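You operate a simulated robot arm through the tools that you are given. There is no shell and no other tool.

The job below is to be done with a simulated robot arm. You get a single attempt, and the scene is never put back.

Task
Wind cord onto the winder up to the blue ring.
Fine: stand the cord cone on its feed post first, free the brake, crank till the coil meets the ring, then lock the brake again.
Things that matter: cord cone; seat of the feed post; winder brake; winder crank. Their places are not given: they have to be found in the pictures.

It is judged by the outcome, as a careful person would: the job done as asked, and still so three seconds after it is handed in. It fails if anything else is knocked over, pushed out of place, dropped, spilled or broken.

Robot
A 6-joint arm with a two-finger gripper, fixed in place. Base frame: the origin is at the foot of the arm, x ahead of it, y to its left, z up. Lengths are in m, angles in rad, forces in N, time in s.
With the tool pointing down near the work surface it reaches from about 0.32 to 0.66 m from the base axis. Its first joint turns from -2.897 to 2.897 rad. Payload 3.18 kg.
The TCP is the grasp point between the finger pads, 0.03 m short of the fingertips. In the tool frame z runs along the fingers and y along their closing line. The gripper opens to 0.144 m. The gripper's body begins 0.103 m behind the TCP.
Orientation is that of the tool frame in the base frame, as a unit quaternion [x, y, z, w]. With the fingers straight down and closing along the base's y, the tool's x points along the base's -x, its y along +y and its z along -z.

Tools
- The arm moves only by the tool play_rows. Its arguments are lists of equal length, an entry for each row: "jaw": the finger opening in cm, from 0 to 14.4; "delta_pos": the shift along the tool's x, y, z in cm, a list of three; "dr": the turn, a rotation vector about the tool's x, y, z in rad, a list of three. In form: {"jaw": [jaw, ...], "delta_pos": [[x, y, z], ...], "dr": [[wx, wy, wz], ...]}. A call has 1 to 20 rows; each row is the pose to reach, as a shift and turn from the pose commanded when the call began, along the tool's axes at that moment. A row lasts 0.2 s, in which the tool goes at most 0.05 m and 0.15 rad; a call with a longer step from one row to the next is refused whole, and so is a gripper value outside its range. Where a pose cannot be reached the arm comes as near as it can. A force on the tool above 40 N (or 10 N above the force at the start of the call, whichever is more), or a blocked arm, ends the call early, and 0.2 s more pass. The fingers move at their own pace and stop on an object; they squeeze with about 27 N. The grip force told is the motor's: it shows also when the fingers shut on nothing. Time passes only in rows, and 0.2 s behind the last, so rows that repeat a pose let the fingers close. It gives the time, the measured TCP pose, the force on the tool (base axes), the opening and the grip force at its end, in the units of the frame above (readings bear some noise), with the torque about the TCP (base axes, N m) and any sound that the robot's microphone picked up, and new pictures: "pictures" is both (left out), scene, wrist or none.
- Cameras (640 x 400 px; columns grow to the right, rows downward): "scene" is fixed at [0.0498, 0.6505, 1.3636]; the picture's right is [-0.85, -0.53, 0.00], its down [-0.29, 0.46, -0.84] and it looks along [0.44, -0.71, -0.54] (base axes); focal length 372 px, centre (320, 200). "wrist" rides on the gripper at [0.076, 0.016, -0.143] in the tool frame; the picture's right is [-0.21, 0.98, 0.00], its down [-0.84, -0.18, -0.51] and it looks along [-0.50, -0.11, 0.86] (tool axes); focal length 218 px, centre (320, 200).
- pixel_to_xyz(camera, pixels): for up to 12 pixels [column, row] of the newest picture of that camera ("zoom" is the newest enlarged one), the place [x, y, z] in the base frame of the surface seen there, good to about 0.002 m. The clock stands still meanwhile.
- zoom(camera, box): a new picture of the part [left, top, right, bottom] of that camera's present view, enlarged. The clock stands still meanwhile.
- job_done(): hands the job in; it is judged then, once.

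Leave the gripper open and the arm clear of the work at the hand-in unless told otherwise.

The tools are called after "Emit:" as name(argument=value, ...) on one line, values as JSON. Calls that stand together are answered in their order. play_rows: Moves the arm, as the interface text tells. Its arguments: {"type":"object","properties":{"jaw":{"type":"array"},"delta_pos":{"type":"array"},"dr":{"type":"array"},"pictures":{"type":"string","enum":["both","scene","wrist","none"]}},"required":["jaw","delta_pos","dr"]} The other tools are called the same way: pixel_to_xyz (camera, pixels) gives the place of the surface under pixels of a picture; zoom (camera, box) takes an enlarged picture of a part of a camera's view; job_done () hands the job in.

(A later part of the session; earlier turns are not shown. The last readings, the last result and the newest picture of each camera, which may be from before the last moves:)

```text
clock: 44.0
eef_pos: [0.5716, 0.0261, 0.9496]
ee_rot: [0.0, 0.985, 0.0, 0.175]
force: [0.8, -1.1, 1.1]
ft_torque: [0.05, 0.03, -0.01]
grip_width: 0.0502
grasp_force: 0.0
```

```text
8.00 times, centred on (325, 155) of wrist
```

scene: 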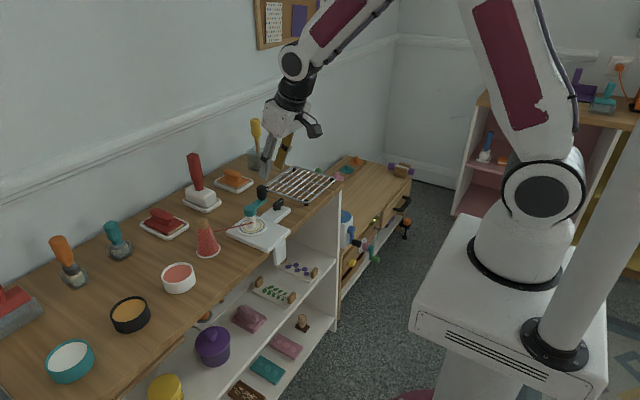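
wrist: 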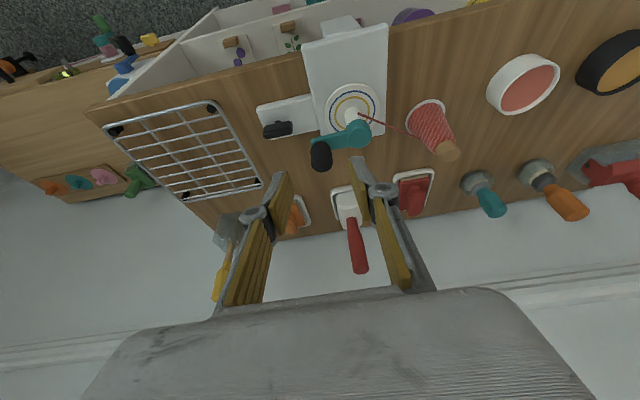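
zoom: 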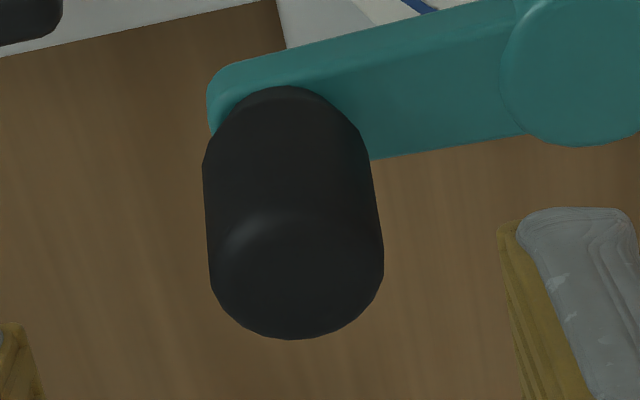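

Knob axis ≈(0.617, 0.0245), top z 0.866; spindle axis ≈(0.6185, 0.0755); crank radius ≈0.051; hub top z≈0.83. Move above the knob then descend so the pads straddle it with the tips at z≈0.836.

Emit:
play_rows(jaw=[5, 5, 5, 5, 5, 5, 5], delta_pos=[[-1.49, -0.08, 1.585], [-2.973, -0.16, 3.171], [-2.44, -0.16, 4.627], [-1.91, -0.16, 6.083], [-1.378, -0.16, 7.539], [-0.847, -0.16, 8.995], [-0.847, -0.16, 8.995]], dr=[[0, 0, 0], [0, 0, 0], [0, 0, 0], [0, 0, 0], [0, 0, 0], [0, 0, 0], [0, 0, 0]])

Emit:
zoom(camera="wrist", box=[250, 100, 410, 220])

Emit:
zoom(camera="scene", box=[225, 150, 305, 240])

```text
clock: 45.6
eef_pos: [0.6119, 0.0235, 0.867]
ee_rot: [0.0, 0.985, 0.001, 0.174]
force: [-0.1, -1.0, 0.1]
ft_torque: [0.01, 0.0, 0.02]
grip_width: 0.0498
grasp_force: 0.0
```

scene: 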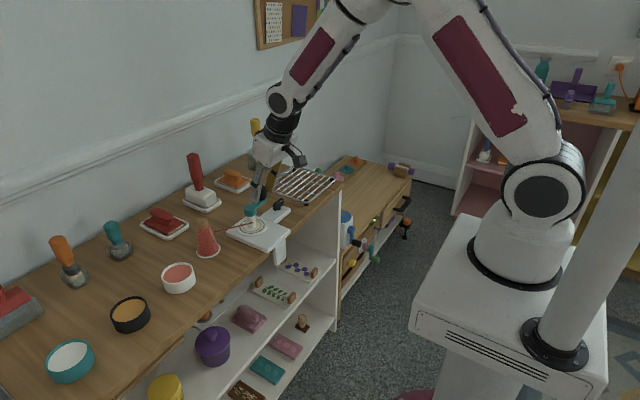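
wrist: 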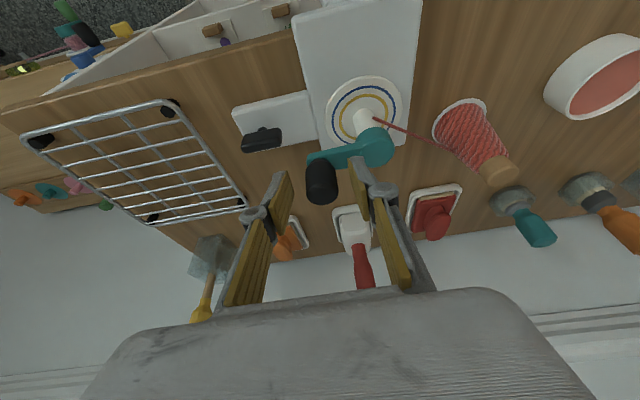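

```text
3.33 times, centred on (330, 160) of wrist
```

zoom: 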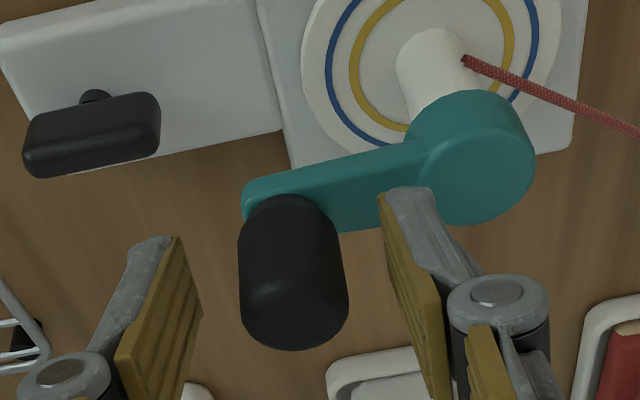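

```text
4.44 times, centred on (265, 195) of scene
```

zoom: 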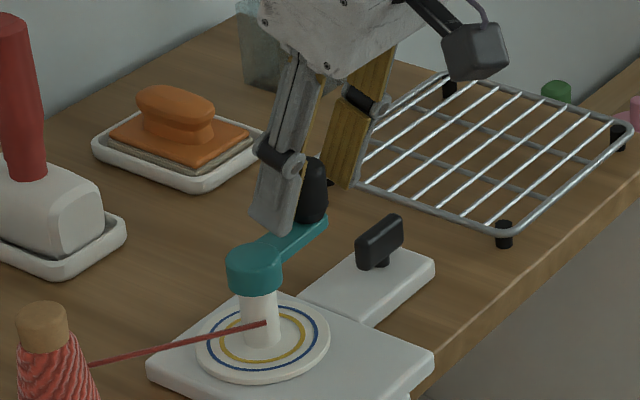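

The knob is centred between the pads. Close on it.

Emit:
play_rows(jaw=[3, 1.5, 1.5, 1.5], delta_pos=[[0, 0, 0], [0, 0, 0], [0, 0, 0], [0, 0, 0]], dr=[[0, 0, 0], [0, 0, 0], [0, 0, 0], [0, 0, 0]], pictures="wrist")

```text
clock: 46.6
eef_pos: [0.612, 0.0246, 0.8666]
ee_rot: [-0.001, 0.985, 0.001, 0.174]
force: [0.0, 15.3, -3.4]
ft_torque: [0.46, 0.02, 0.11]
grip_width: 0.0253
grasp_force: 45.1
```

wrist: 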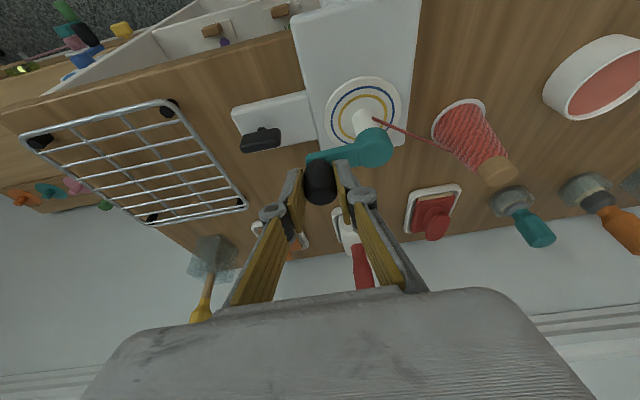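

Gripped; the +15 N in y says the knob is ~1.2 mm further +y. I correct that and try turning clockwise (from above) by 0.5 rad about (0.6185, 0.0755), watching the force.

Emit:
play_rows(jaw=[1.5, 1.5, 1.5, 1.5, 1.5, 1.5, 1.5], delta_pos=[[0, 0.12, 0], [0.466, 0.159, -0.17], [0.93, 0.249, -0.339], [1.383, 0.387, -0.505], [1.821, 0.573, -0.665], [2.24, 0.805, -0.817], [2.24, 0.805, -0.817]], dr=[[0, 0, 0], [0, 0, 0], [0, 0, 0], [0, 0, 0], [0, 0, 0], [0, 0, 0], [0, 0, 0]])

Emit:
zoom(camera="wrist", box=[270, 60, 430, 200])

```text
clock: 47.2
eef_pos: [0.6119, 0.0242, 0.8669]
ee_rot: [0.0, 0.984, 0.0, 0.179]
force: [12.3, 1.0, -15.7]
ft_torque: [0.05, -0.56, 0.0]
grip_width: 0.0253
grasp_force: 44.9
stopped in row 3: the force on the tool passed its limit at 48 N (the readings are from after the stop); the commanded pose is now the measured one
```

scene: 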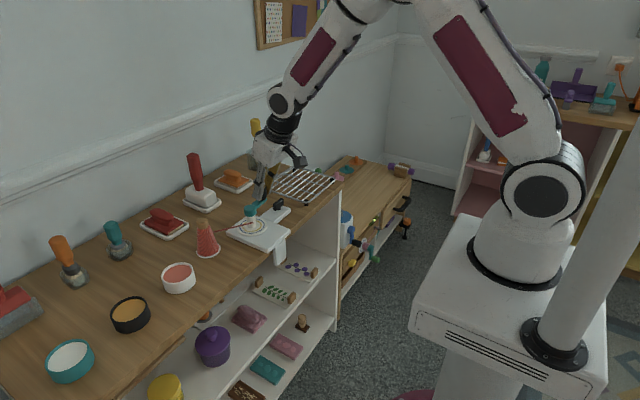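
wrist: 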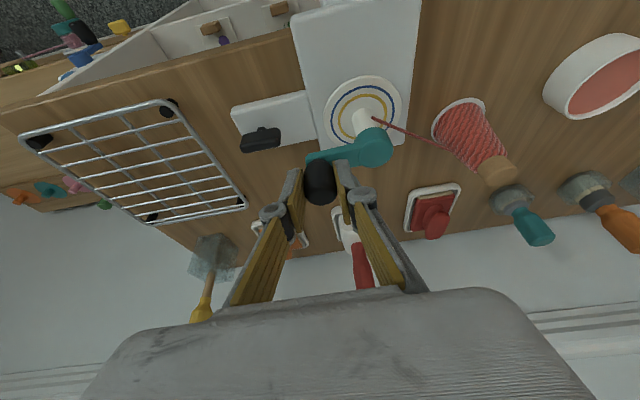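

```text
2.86 times, centred on (350, 130) of wrist
```

zoom: 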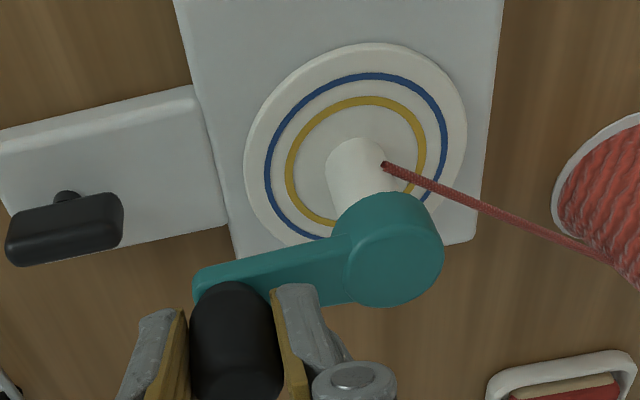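

Clockwise is blocked (48 N). The commanded pose was reset to here. Try counter-clockwise instead (knob moving +x).

Emit:
play_rows(jaw=[1.5, 1.5, 1.5, 1.5, 1.5, 1.5], delta_pos=[[-0.24, 0, 0.087], [-0.474, 0.01, 0.173], [-0.943, 0.071, 0.344], [-1.403, 0.18, 0.512], [-1.851, 0.339, 0.676], [-1.851, 0.339, 0.676]], dr=[[0, 0, 0], [0, 0, 0], [0, 0, 0], [0, 0, 0], [0, 0, 0], [0, 0, 0]])

Emit:
zoom(camera="wrist", box=[270, 60, 430, 200])

```text
clock: 48.6
eef_pos: [0.6295, 0.028, 0.8672]
ee_rot: [0.0, 0.984, 0.0, 0.177]
force: [-0.9, 2.2, -17.9]
ft_torque: [0.01, 0.48, -0.02]
grip_width: 0.0253
grasp_force: 44.5
```

scene: 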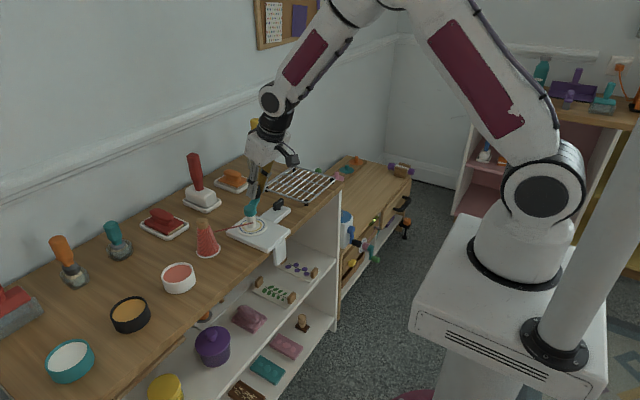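
wrist: 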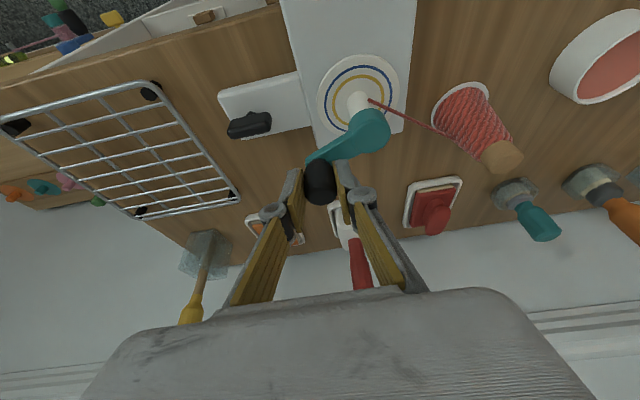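

```text
2.86 times, centred on (350, 130) of wrist
```

zoom: 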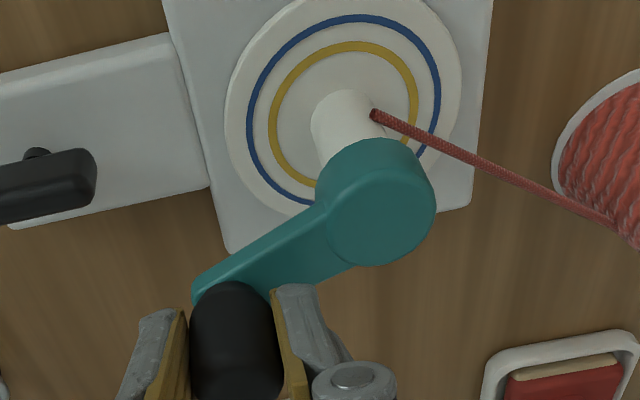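

Counter-clockwise is free. Continue CCW about 0.8 rad on the circle (radius 51 mm) and check forces to refine the circle.

Emit:
play_rows(jaw=[1.5, 1.5, 1.5, 1.5, 1.5, 1.5, 1.5, 1.5, 1.5], delta_pos=[[-0.423, 0.208, 0.197], [-0.838, 0.462, 0.349], [-1.228, 0.758, 0.491], [-1.588, 1.094, 0.623], [-1.914, 1.468, 0.742], [-2.204, 1.874, 0.848], [-2.455, 2.308, 0.939], [-2.662, 2.767, 1.015], [-2.662, 2.767, 1.015]], dr=[[0, 0, 0], [0, 0, 0], [0, 0, 0], [0, 0, 0], [0, 0, 0], [0, 0, 0], [0, 0, 0], [0, 0, 0], [0, 0, 0]])

Emit:
zoom(camera="wrist", box=[270, 60, 430, 200])

```text
clock: 50.6
eef_pos: [0.6581, 0.0564, 0.8669]
ee_rot: [0.001, 0.984, 0.0, 0.177]
force: [-11.8, 4.6, -11.4]
ft_torque: [0.0, 0.48, 0.05]
grip_width: 0.0252
grasp_force: 44.5
```

scene: 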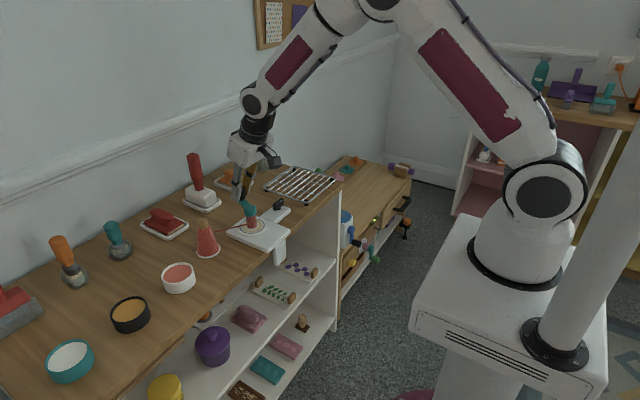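
wrist: 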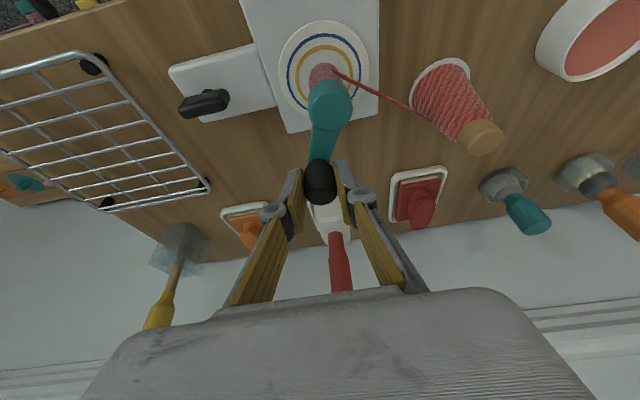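

```text
2.86 times, centred on (350, 130) of wrist
```

zoom: 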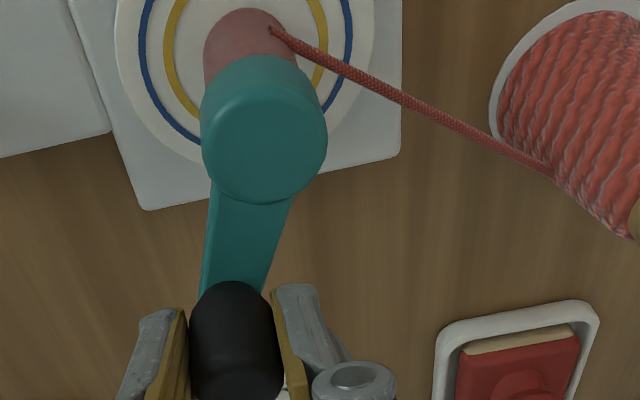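

A coil is forming around the spindle – CCW winds. Let me look at the coil vs the rings.

Emit:
zoom(camera="scene", box=[230, 200, 280, 250])

Emit:
zoom(camera="wrist", box=[270, 10, 380, 130])

```text
8.00 times, centred on (255, 225) of scene
```

zoom: 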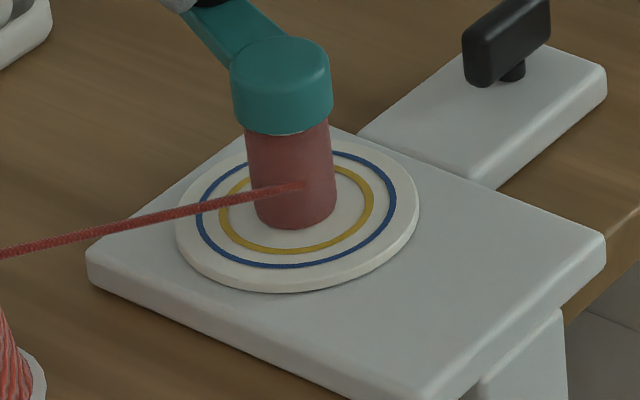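

```text
3.33 times, centred on (325, 70) of wrist
```

zoom: 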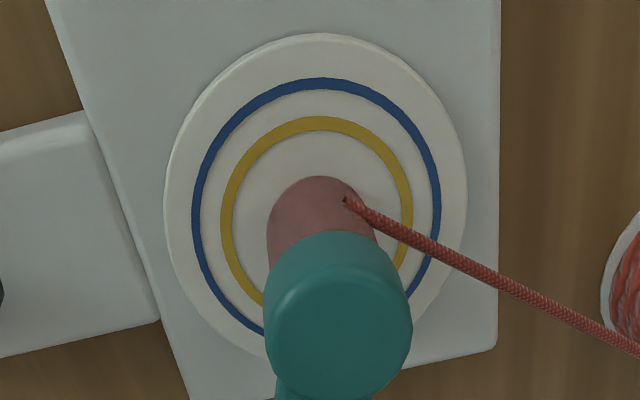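

Coil radius currently ~13 mm vs blue ring ~24.5 mm. Continue CCW 0.8 rad (α −0.4 → +0.4) with radius 50 mm and slight radial relief.

Emit:
play_rows(jaw=[1.5, 1.5, 1.5, 1.5, 1.5, 1.5, 1.5, 1.5, 1.5], delta_pos=[[-0.11, 0.489, 0.062], [-0.227, 0.973, 0.104], [-0.297, 1.467, 0.13], [-0.321, 1.966, 0.139], [-0.297, 2.465, 0.13], [-0.227, 2.96, 0.104], [-0.11, 3.444, 0.062], [0.05, 3.913, 0.003], [0.05, 3.913, 0.003]], dr=[[0, 0, 0], [0, 0, 0], [0, 0, 0], [0, 0, 0], [0, 0, 0], [0, 0, 0], [0, 0, 0], [0, 0, 0], [0, 0, 0]])

Emit:
zoom(camera="scene", box=[230, 200, 280, 250])

Emit:
zoom(camera="wrist", box=[230, 10, 340, 130])

```text
clock: 52.6
eef_pos: [0.6577, 0.0953, 0.8673]
ee_rot: [0.0, 0.984, 0.0, 0.178]
force: [-7.2, -4.5, -17.8]
ft_torque: [-0.09, 0.32, -0.04]
grip_width: 0.0253
grasp_force: 44.8
```

scene: 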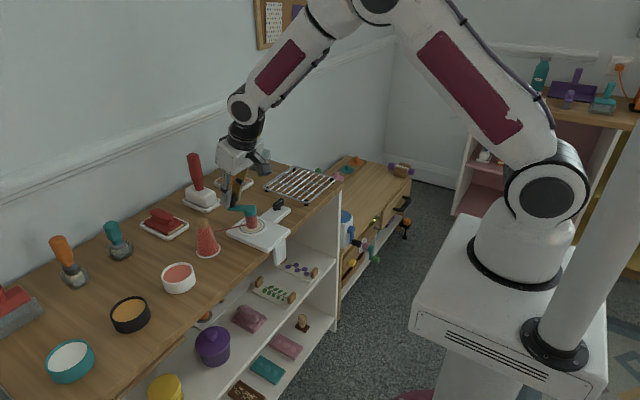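
wrist: 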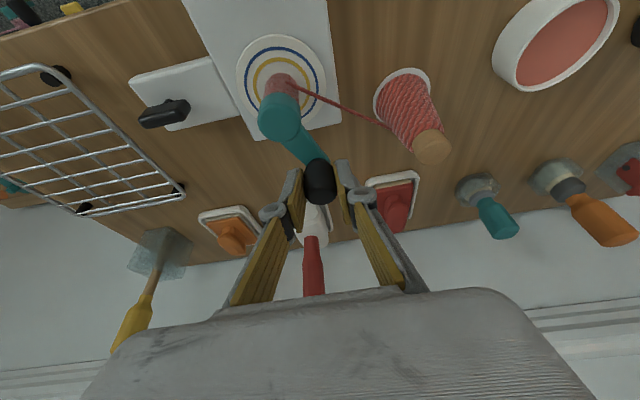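

```text
8.00 times, centred on (255, 225) of scene
```

zoom: 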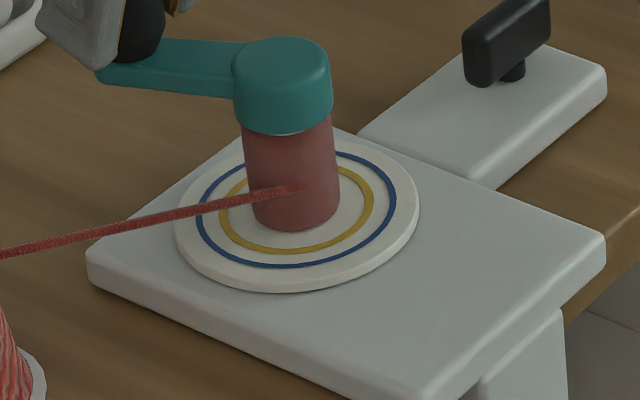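

```text
3.33 times, centred on (285, 70) of wrist
```

zoom: 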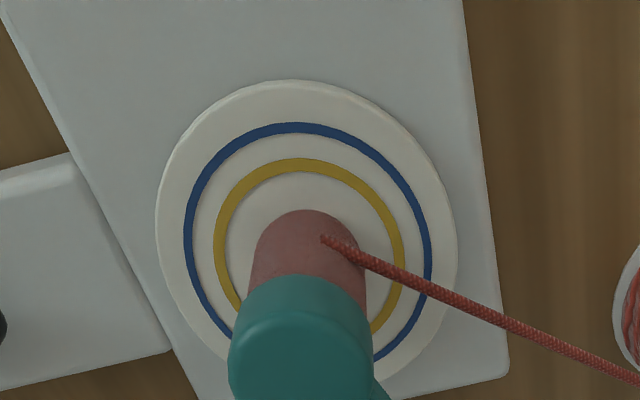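

Coil growth is gradual (~2 rad done). Forces are low. Continue CCW 1.44 rad around the left side of the circle.

Emit:
play_rows(jaw=[1.5, 1.5, 1.5, 1.5, 1.5, 1.5, 1.5, 1.5, 1.5, 1.5, 1.5, 1.5, 1.5], delta_pos=[[0.285, 0.522, -0.106], [0.592, 1.023, -0.221], [0.955, 1.482, -0.356], [1.365, 1.891, -0.508], [1.819, 2.245, -0.677], [2.309, 2.538, -0.86], [2.829, 2.766, -1.054], [3.371, 2.927, -1.255], [3.926, 3.017, -1.462], [4.488, 3.035, -1.671], [5.047, 2.982, -1.88], [5.597, 2.857, -2.085], [5.597, 2.857, -2.085]], dr=[[0, 0, 0], [0, 0, 0], [0, 0, 0], [0, 0, 0], [0, 0, 0], [0, 0, 0], [0, 0, 0], [0, 0, 0], [0, 0, 0], [0, 0, 0], [0, 0, 0], [0, 0, 0], [0, 0, 0]])

Emit:
zoom(camera="scene", box=[230, 200, 280, 250])

```text
clock: 55.4
eef_pos: [0.5994, 0.1221, 0.8678]
ee_rot: [0.0, 0.984, 0.0, 0.177]
force: [5.0, -18.0, -27.1]
ft_torque: [-0.43, -0.05, -0.16]
grip_width: 0.0253
grasp_force: 44.8
```

scene: 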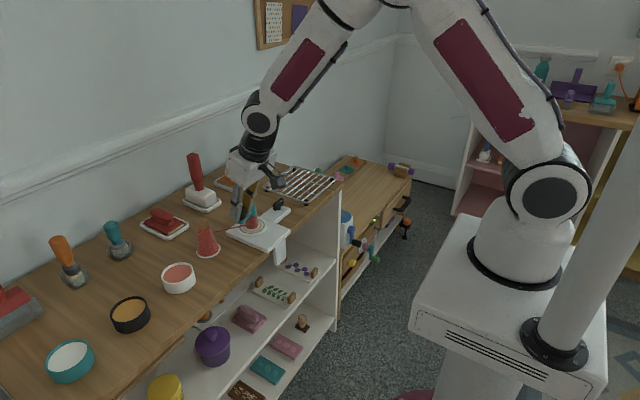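
wrist: 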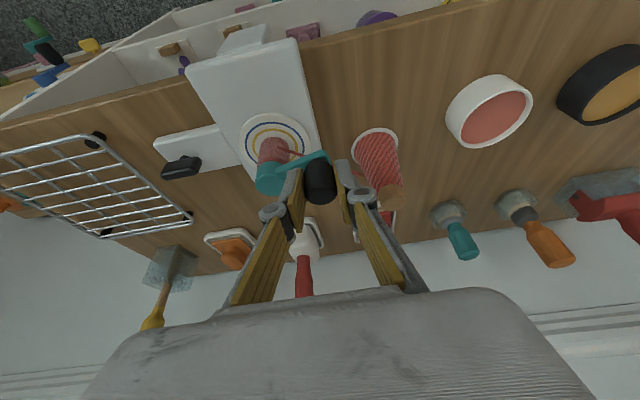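

```text
8.00 times, centred on (255, 225) of scene
```

zoom: 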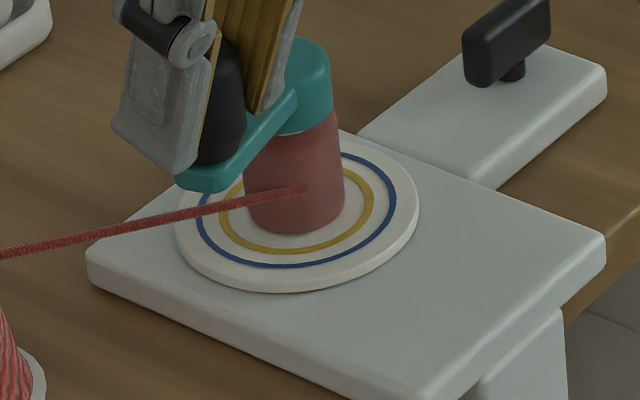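

Coil still well inside the rings (≈3.4 rad wound). Radial force says radius is ~1 mm big; apply relief and continue 1.44 rad along the near side.

Emit:
play_rows(jaw=[1.5, 1.5, 1.5, 1.5, 1.5, 1.5, 1.5, 1.5, 1.5, 1.5, 1.5, 1.5, 1.5], delta_pos=[[0.548, -0.312, -0.14], [1.048, -0.57, -0.327], [1.517, -0.89, -0.501], [1.947, -1.267, -0.661], [2.331, -1.697, -0.804], [2.664, -2.172, -0.928], [2.94, -2.687, -1.031], [3.157, -3.234, -1.112], [3.312, -3.804, -1.17], [3.402, -4.39, -1.203], [3.425, -4.983, -1.212], [3.381, -5.575, -1.196], [3.381, -5.575, -1.196]], dr=[[0, 0, 0], [0, 0, 0], [0, 0, 0], [0, 0, 0], [0, 0, 0], [0, 0, 0], [0, 0, 0], [0, 0, 0], [0, 0, 0], [0, 0, 0], [0, 0, 0], [0, 0, 0], [0, 0, 0]])

Emit:
zoom(camera="scene", box=[230, 200, 280, 250])

```text
clock: 58.2
eef_pos: [0.5619, 0.0676, 0.8683]
ee_rot: [0.0, 0.984, 0.0, 0.179]
force: [-14.8, -2.6, 10.5]
ft_torque: [-0.15, 0.32, 0.0]
grip_width: 0.0254
grasp_force: 45.0
```

scene: 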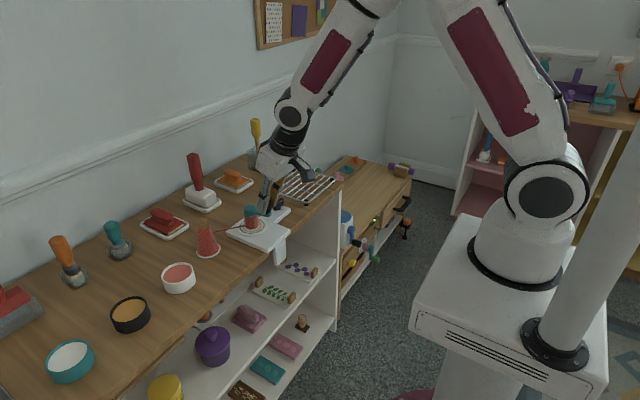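
wrist: 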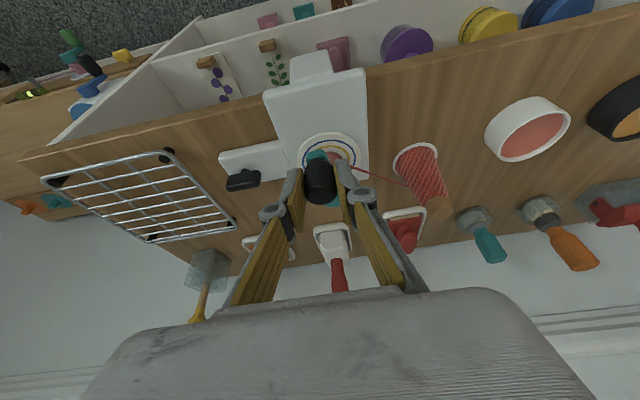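

```text
8.00 times, centred on (255, 225) of scene
```

zoom: 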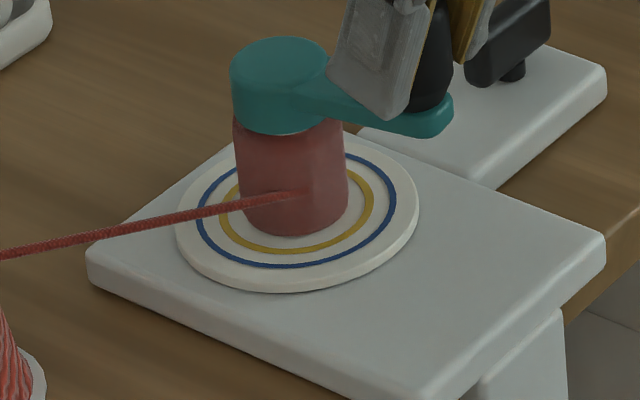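

Wound ≈4.9 rad; coil edge far from blue still. Refined circle: TCP centre ≈(0.6128, 0.0741), radius 50.1 mm. Continue ~3 rad CCW in one call.

Emit:
play_rows(jaw=[1.5, 1.5, 1.5, 1.5, 1.5, 1.5, 1.5, 1.5, 1.5, 1.5, 1.5, 1.5, 1.5, 1.5, 1.5, 1.5, 1.5, 1.5, 1.5, 1.5], delta_pos=[[-0.102, -0.783, 0.016], [-0.379, -1.527, 0.12], [-0.763, -2.214, 0.263], [-1.246, -2.828, 0.443], [-1.814, -3.352, 0.656], [-2.453, -3.772, 0.894], [-3.146, -4.078, 1.152], [-3.875, -4.262, 1.425], [-4.624, -4.32, 1.704], [-5.372, -4.25, 1.983], [-6.1, -4.053, 2.255], [-6.787, -3.736, 2.512], [-7.42, -3.306, 2.748], [-7.979, -2.774, 2.957], [-8.452, -2.154, 3.133], [-8.829, -1.459, 3.274], [-9.096, -0.71, 3.373], [-9.247, 0.074, 3.43], [-9.279, 0.874, 3.442], [-9.279, 0.874, 3.442]], dr=[[0, 0, 0], [0, 0, 0], [0, 0, 0], [0, 0, 0], [0, 0, 0], [0, 0, 0], [0, 0, 0], [0, 0, 0], [0, 0, 0], [0, 0, 0], [0, 0, 0], [0, 0, 0], [0, 0, 0], [0, 0, 0], [0, 0, 0], [0, 0, 0], [0, 0, 0], [0, 0, 0], [0, 0, 0], [0, 0, 0]])

Emit:
zoom(camera="scene", box=[230, 200, 280, 250])

Emit:
zoom(camera="wrist", box=[240, 10, 370, 150])

```text
clock: 62.4
eef_pos: [0.6619, 0.0765, 0.868]
ee_rot: [-0.001, 0.984, 0.001, 0.179]
force: [-7.6, 0.1, 20.1]
ft_torque: [0.03, 0.12, -0.04]
grip_width: 0.0251
grasp_force: 45.1
```

scene: 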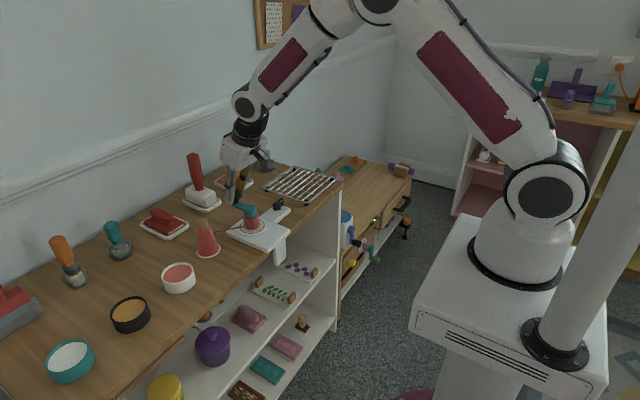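
wrist: 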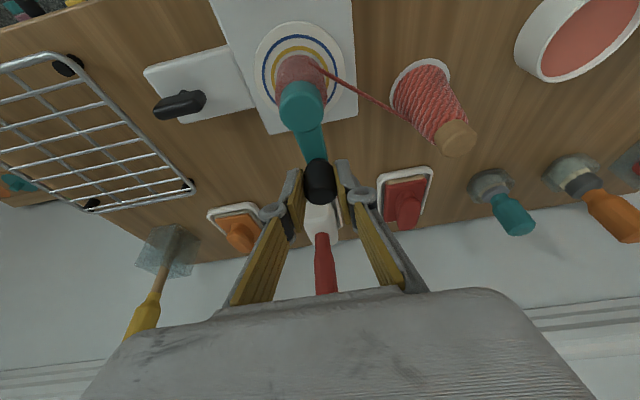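

```text
8.00 times, centred on (255, 225) of scene
```

zoom: 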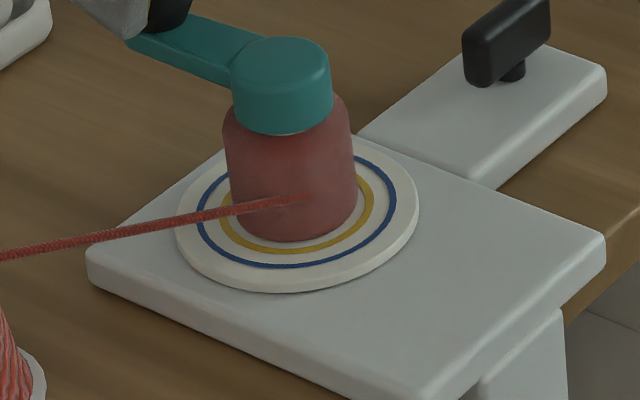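

```text
2.86 times, centred on (305, 80) of wrist
```

zoom: 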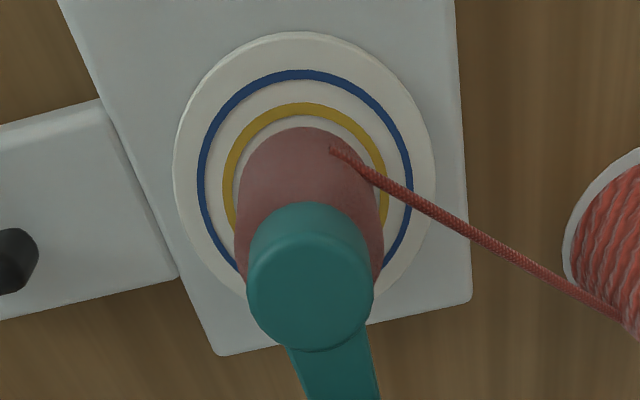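

Coil radius ≈15.8 mm at ~7.9 rad (≈0.64 mm/rad); blue ring at ≈24.4 mm, so ~12–13 rad remain. Continue another 3 rad.

Emit:
play_rows(jaw=[1.5, 1.5, 1.5, 1.5, 1.5, 1.5, 1.5, 1.5, 1.5, 1.5, 1.5, 1.5, 1.5, 1.5, 1.5, 1.5, 1.5, 1.5, 1.5, 1.5], delta_pos=[[0.096, 0.794, -0.09], [0.301, 1.563, -0.166], [0.618, 2.287, -0.285], [1.039, 2.948, -0.442], [1.553, 3.529, -0.634], [2.147, 4.015, -0.856], [2.806, 4.394, -1.102], [3.513, 4.656, -1.367], [4.25, 4.794, -1.642], [4.999, 4.805, -1.922], [5.739, 4.689, -2.198], [6.453, 4.448, -2.465], [7.122, 4.089, -2.715], [7.729, 3.621, -2.942], [8.257, 3.056, -3.139], [8.694, 2.408, -3.302], [9.031, 1.693, -3.428], [9.255, 0.93, -3.512], [9.363, 0.14, -3.552], [9.363, 0.14, -3.552]], dr=[[0, 0, 0], [0, 0, 0], [0, 0, 0], [0, 0, 0], [0, 0, 0], [0, 0, 0], [0, 0, 0], [0, 0, 0], [0, 0, 0], [0, 0, 0], [0, 0, 0], [0, 0, 0], [0, 0, 0], [0, 0, 0], [0, 0, 0], [0, 0, 0], [0, 0, 0], [0, 0, 0], [0, 0, 0], [0, 0, 0]])

Emit:
zoom(camera="scene", box=[230, 200, 280, 250])

```text
clock: 66.6
eef_pos: [0.563, 0.0785, 0.8675]
ee_rot: [0.0, 0.984, 0.0, 0.178]
force: [16.1, -0.3, -30.5]
ft_torque: [0.02, -0.34, -0.02]
grip_width: 0.0252
grasp_force: 46.0
```

scene: 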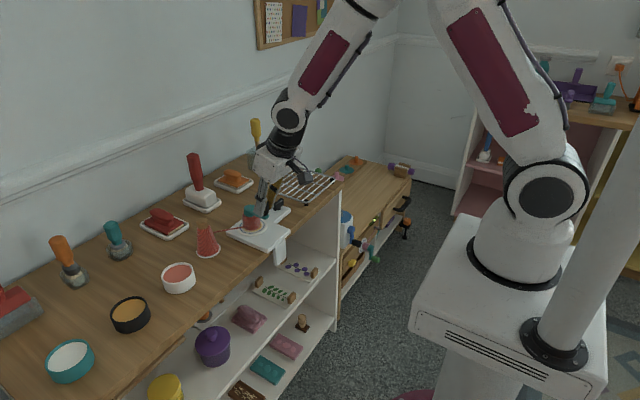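
wrist: 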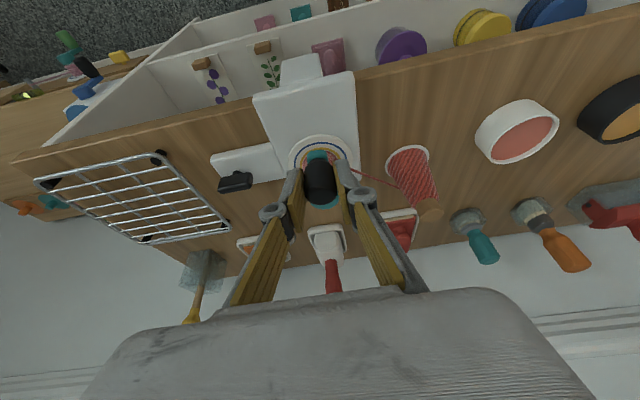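

```text
8.00 times, centred on (255, 225) of scene
```

zoom: 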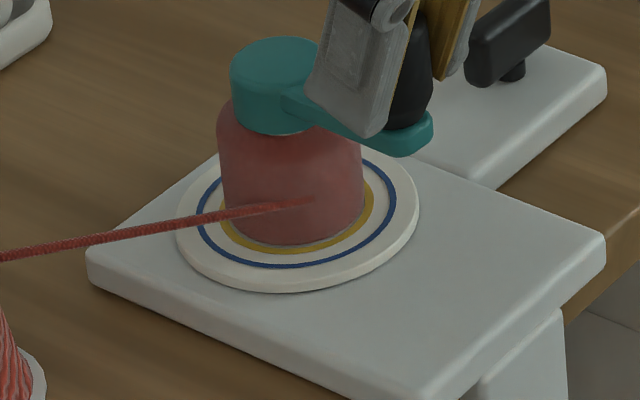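

At ~11 rad the coil is ≈17.9 mm radius, almost at the yellow ring. About 8–9 rad to blue. Continue 3 rad.

Emit:
play_rows(jaw=[1.5, 1.5, 1.5, 1.5, 1.5, 1.5, 1.5, 1.5, 1.5, 1.5, 1.5, 1.5, 1.5, 1.5, 1.5, 1.5, 1.5, 1.5, 1.5, 1.5], delta_pos=[[-0.056, -0.793, 0.053], [-0.177, -1.575, 0.13], [-0.421, -2.324, 0.221], [-0.775, -3.024, 0.354], [-1.229, -3.654, 0.523], [-1.772, -4.199, 0.721], [-2.388, -4.644, 0.952], [-3.065, -4.979, 1.199], [-3.78, -5.196, 1.466], [-4.52, -5.287, 1.737], [-5.266, -5.252, 2.01], [-5.995, -5.09, 2.282], [-6.692, -4.807, 2.538], [-7.336, -4.41, 2.773], [-7.912, -3.909, 2.988], [-8.406, -3.318, 3.167], [-8.806, -2.651, 3.312], [-9.1, -1.931, 3.422], [-9.286, -1.143, 3.491], [-9.286, -1.143, 3.491]], dr=[[0, 0, 0], [0, 0, 0], [0, 0, 0], [0, 0, 0], [0, 0, 0], [0, 0, 0], [0, 0, 0], [0, 0, 0], [0, 0, 0], [0, 0, 0], [0, 0, 0], [0, 0, 0], [0, 0, 0], [0, 0, 0], [0, 0, 0], [0, 0, 0], [0, 0, 0], [0, 0, 0], [0, 0, 0], [0, 0, 0]])

Emit:
zoom(camera="scene", box=[230, 200, 280, 250])

Emit:
zoom(camera="wrist", box=[240, 10, 370, 150])

```text
clock: 70.8
eef_pos: [0.6607, 0.0663, 0.8678]
ee_rot: [0.001, 0.984, 0.0, 0.178]
force: [-0.5, 0.0, 2.3]
ft_torque: [0.02, -0.02, 0.01]
grip_width: 0.0254
grasp_force: 45.1
```

scene: 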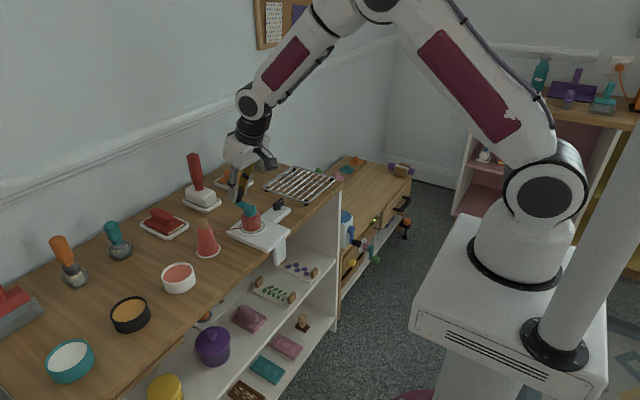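
wrist: 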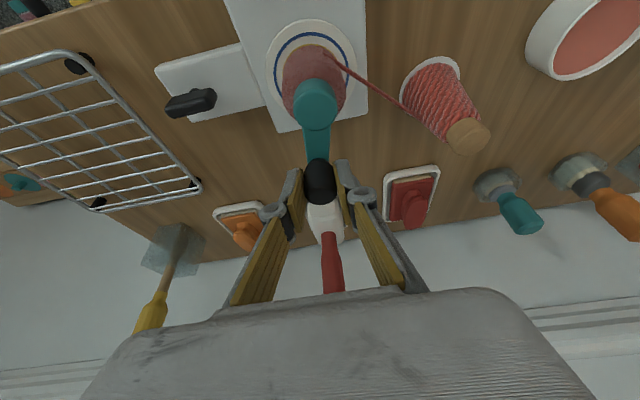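

```text
8.00 times, centred on (255, 225) of scene
```

zoom: 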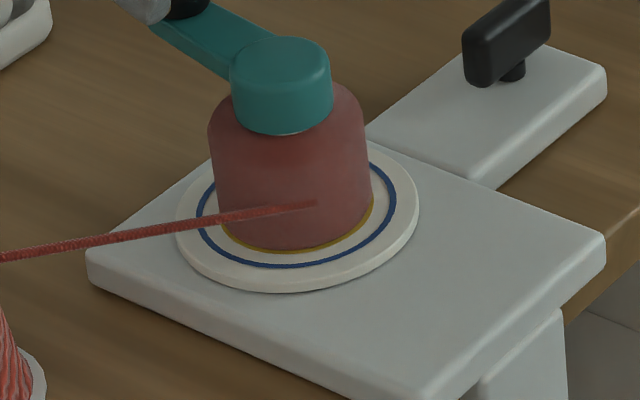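

```text
2.86 times, centred on (305, 80) of wrist
```

zoom: 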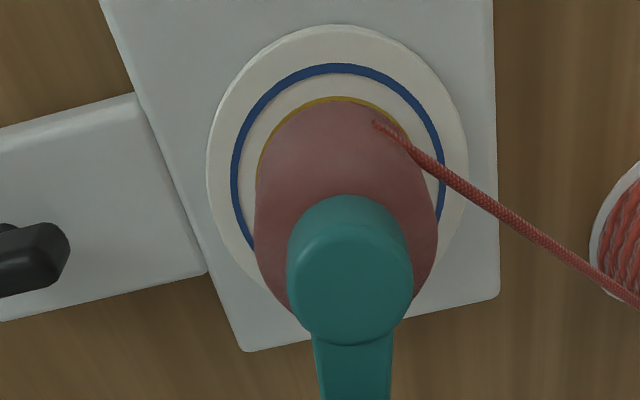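

At 14 rad the coil just covers most of the yellow ring (R≈18.5 mm); forces near zero. Continue 3 rad more (to ~17 rad).

Emit:
play_rows(jaw=[1.5, 1.5, 1.5, 1.5, 1.5, 1.5, 1.5, 1.5, 1.5, 1.5, 1.5, 1.5, 1.5, 1.5, 1.5, 1.5, 1.5, 1.5, 1.5, 1.5], delta_pos=[[-0.065, 0.791, 0.024], [-0.009, 1.583, 0.003], [0.163, 2.356, -0.06], [0.448, 3.09, -0.165], [0.841, 3.765, -0.31], [1.328, 4.366, -0.49], [1.899, 4.876, -0.701], [2.54, 5.283, -0.937], [3.233, 5.575, -1.193], [3.96, 5.746, -1.461], [4.704, 5.792, -1.735], [5.446, 5.71, -2.009], [6.165, 5.504, -2.274], [6.845, 5.178, -2.525], [7.468, 4.74, -2.755], [8.017, 4.203, -2.957], [8.479, 3.578, -3.128], [8.842, 2.884, -3.262], [9.095, 2.139, -3.355], [9.095, 2.139, -3.355]], dr=[[0, 0, 0], [0, 0, 0], [0, 0, 0], [0, 0, 0], [0, 0, 0], [0, 0, 0], [0, 0, 0], [0, 0, 0], [0, 0, 0], [0, 0, 0], [0, 0, 0], [0, 0, 0], [0, 0, 0], [0, 0, 0], [0, 0, 0], [0, 0, 0], [0, 0, 0], [0, 0, 0], [0, 0, 0], [0, 0, 0]])

Emit:
zoom(camera="scene", box=[230, 200, 280, 250])

```text
clock: 75.0
eef_pos: [0.5636, 0.0881, 0.8686]
ee_rot: [-0.001, 0.984, 0.001, 0.179]
force: [-2.3, -0.3, 10.0]
ft_torque: [-0.03, 0.1, 0.03]
grip_width: 0.0251
grasp_force: 45.1
```

scene: 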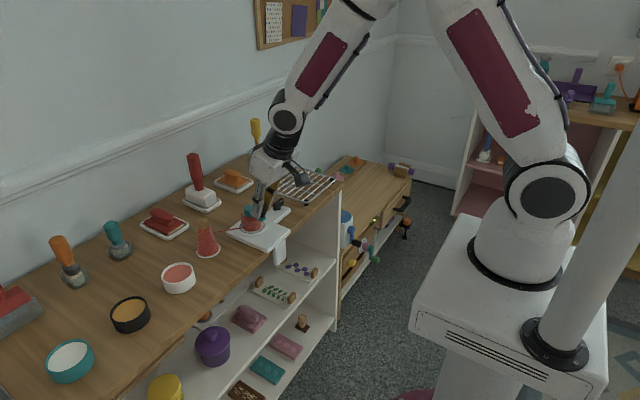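
wrist: 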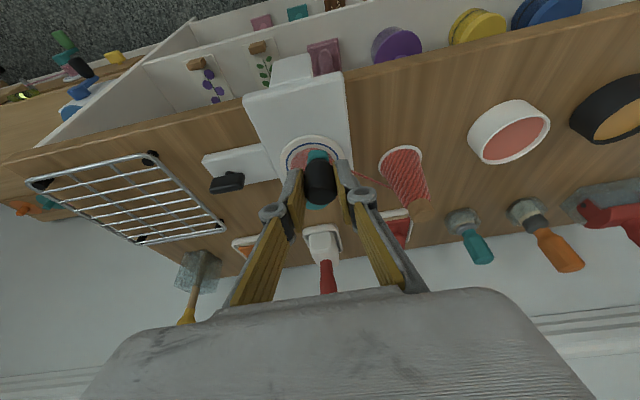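

```text
8.00 times, centred on (255, 225) of scene
```

zoom: 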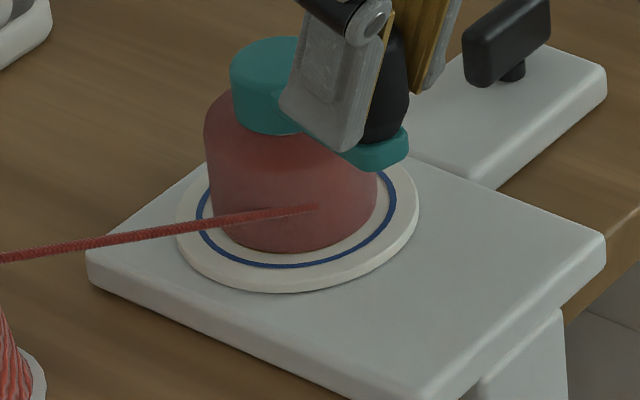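

Coil R ≈21 mm at 17 rad; blue ring spans ≈23.5–25 mm. Wind another 2.4 rad, then measure carefully.

Emit:
play_rows(jaw=[1.5, 1.5, 1.5, 1.5, 1.5, 1.5, 1.5, 1.5, 1.5, 1.5, 1.5, 1.5, 1.5, 1.5, 1.5, 1.5], delta_pos=[[0.134, -0.78, -0.065], [0.154, -1.574, -0.073], [0.057, -2.362, -0.037], [-0.158, -3.123, 0.042], [-0.483, -3.837, 0.163], [-0.911, -4.487, 0.32], [-1.431, -5.056, 0.512], [-2.03, -5.53, 0.733], [-2.692, -5.896, 0.977], [-3.399, -6.145, 1.238], [-4.135, -6.271, 1.51], [-4.88, -6.27, 1.784], [-5.615, -6.142, 2.056], [-6.324, -5.891, 2.317], [-6.985, -5.523, 2.561], [-6.985, -5.523, 2.561]], dr=[[0, 0, 0], [0, 0, 0], [0, 0, 0], [0, 0, 0], [0, 0, 0], [0, 0, 0], [0, 0, 0], [0, 0, 0], [0, 0, 0], [0, 0, 0], [0, 0, 0], [0, 0, 0], [0, 0, 0], [0, 0, 0], [0, 0, 0], [0, 0, 0]])

Emit:
zoom(camera="scene", box=[230, 205, 280, 250])

Emit:
zoom(camera="wrist", box=[260, 40, 380, 160])

```text
clock: 78.4
eef_pos: [0.6386, 0.0329, 0.8673]
ee_rot: [0.0, 0.984, 0.0, 0.179]
force: [9.2, -13.9, 1.1]
ft_torque: [-0.41, -0.39, -0.1]
grip_width: 0.0252
grasp_force: 45.3
```

scene: 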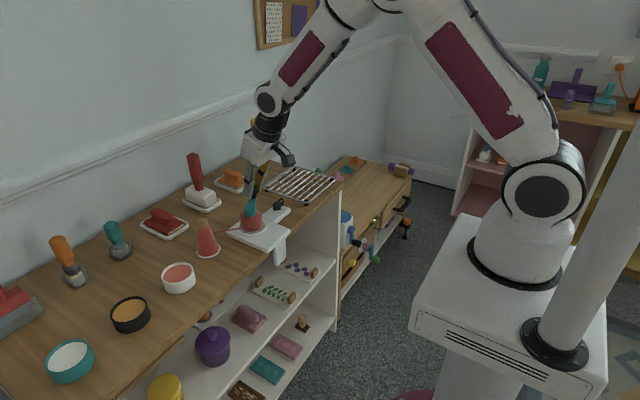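
wrist: 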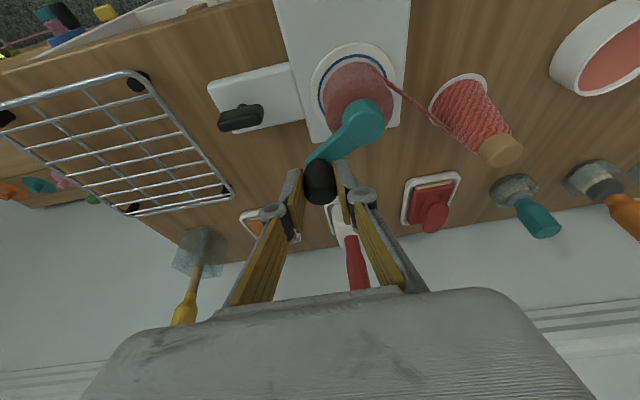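

```text
8.89 times, centred on (255, 228) of scene
```

zoom: 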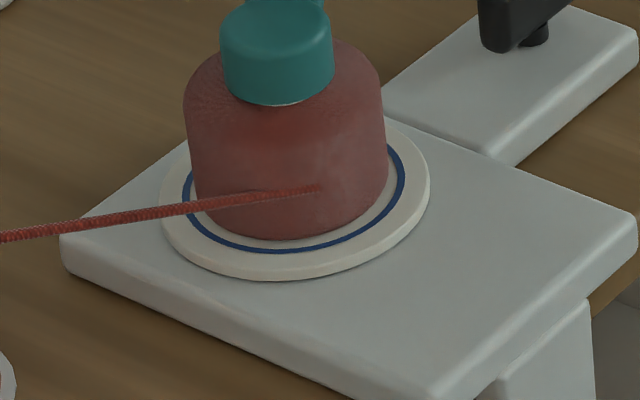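

```text
3.33 times, centred on (320, 100) of wrist
```

zoom: 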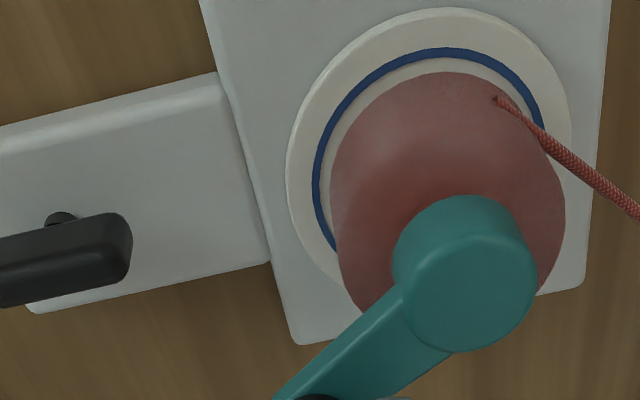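

Coil edge is now ≈2–2.5 mm short of the blue ring's centre line (θ≈19.4 rad, ~0.56 mm/rad). Wind another 1.92 rad.

Emit:
play_rows(jaw=[1.5, 1.5, 1.5, 1.5, 1.5, 1.5, 1.5, 1.5, 1.5, 1.5, 1.5, 1.5, 1.5], delta_pos=[[-0.597, 0.476, 0.22], [-1.115, 1.046, 0.411], [-1.541, 1.697, 0.569], [-1.865, 2.412, 0.688], [-2.077, 3.173, 0.766], [-2.174, 3.96, 0.802], [-2.151, 4.755, 0.794], [-2.011, 5.534, 0.742], [-1.754, 6.28, 0.647], [-1.39, 6.974, 0.513], [-0.927, 7.596, 0.342], [-0.377, 8.132, 0.139], [-0.377, 8.132, 0.139]], dr=[[0, 0, 0], [0, 0, 0], [0, 0, 0], [0, 0, 0], [0, 0, 0], [0, 0, 0], [0, 0, 0], [0, 0, 0], [0, 0, 0], [0, 0, 0], [0, 0, 0], [0, 0, 0], [0, 0, 0]])

Emit:
zoom(camera="scene", box=[230, 205, 280, 250])

Emit:
zoom(camera="wrist", box=[230, 40, 350, 160])

```text
clock: 81.2
eef_pos: [0.6412, 0.1154, 0.8681]
ee_rot: [0.0, 0.984, 0.0, 0.178]
force: [11.5, 17.3, -6.4]
ft_torque: [0.46, -0.07, 0.15]
grip_width: 0.0251
grasp_force: 45.0
```

scene: 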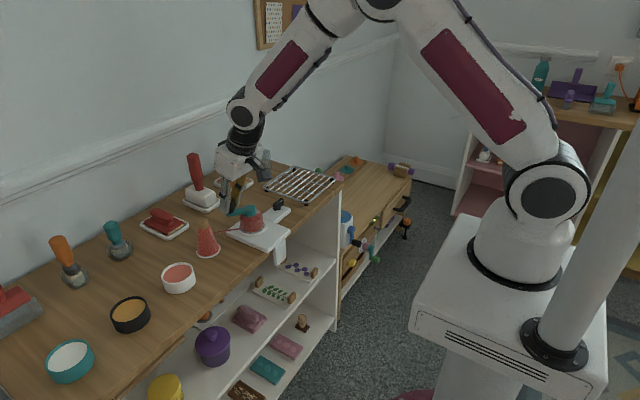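
wrist: 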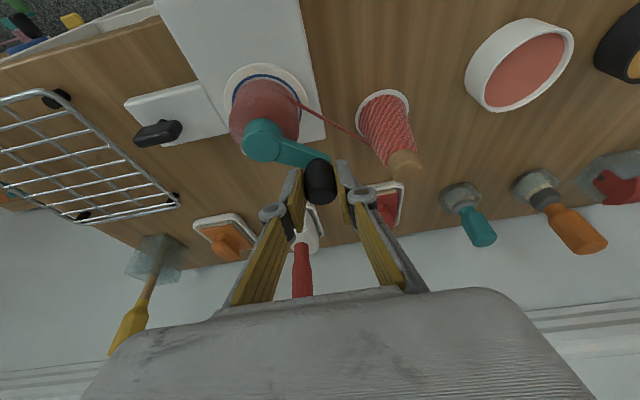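

```text
8.89 times, centred on (255, 228) of scene
```

zoom: 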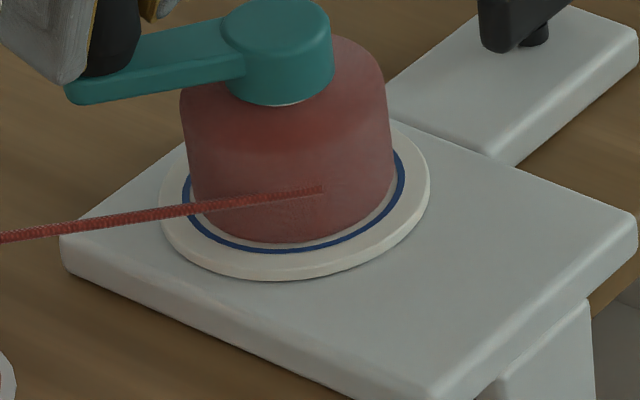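

```text
3.33 times, centred on (290, 100) of wrist
```

zoom: 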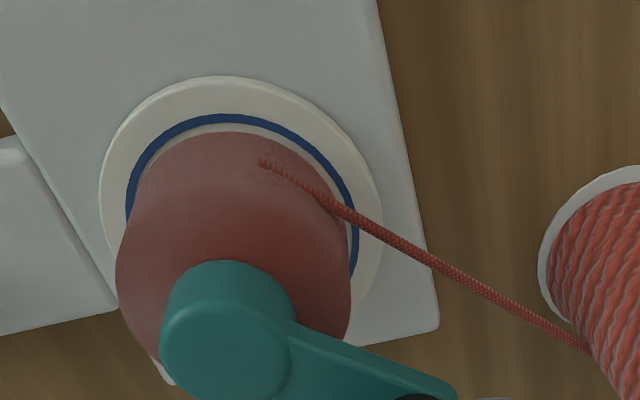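

Coil edge now ≈1 mm inside the blue line's inner edge. I'll zoom tightly to measure before the final bit.

Emit:
zoom(camera="scene", box=[240, 225, 275, 245])

Emit:
zoom(camera="wrist", box=[225, 55, 310, 105])

```text
16.00 times, centred on (258, 235) of scene
```

zoom: 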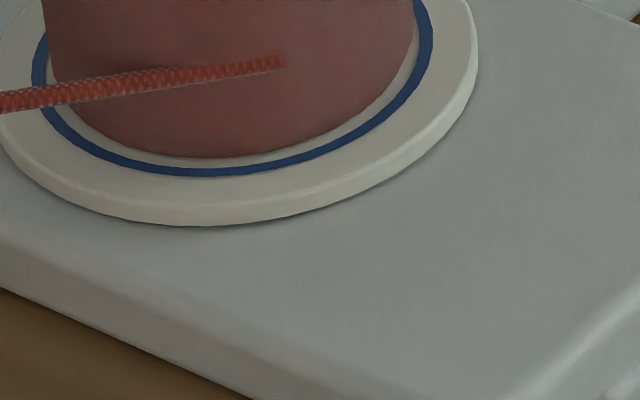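

```text
7.53 times, centred on (268, 80) of wrist
```

zoom: 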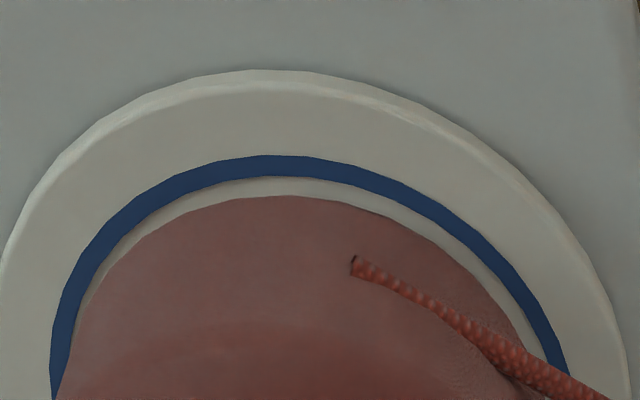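

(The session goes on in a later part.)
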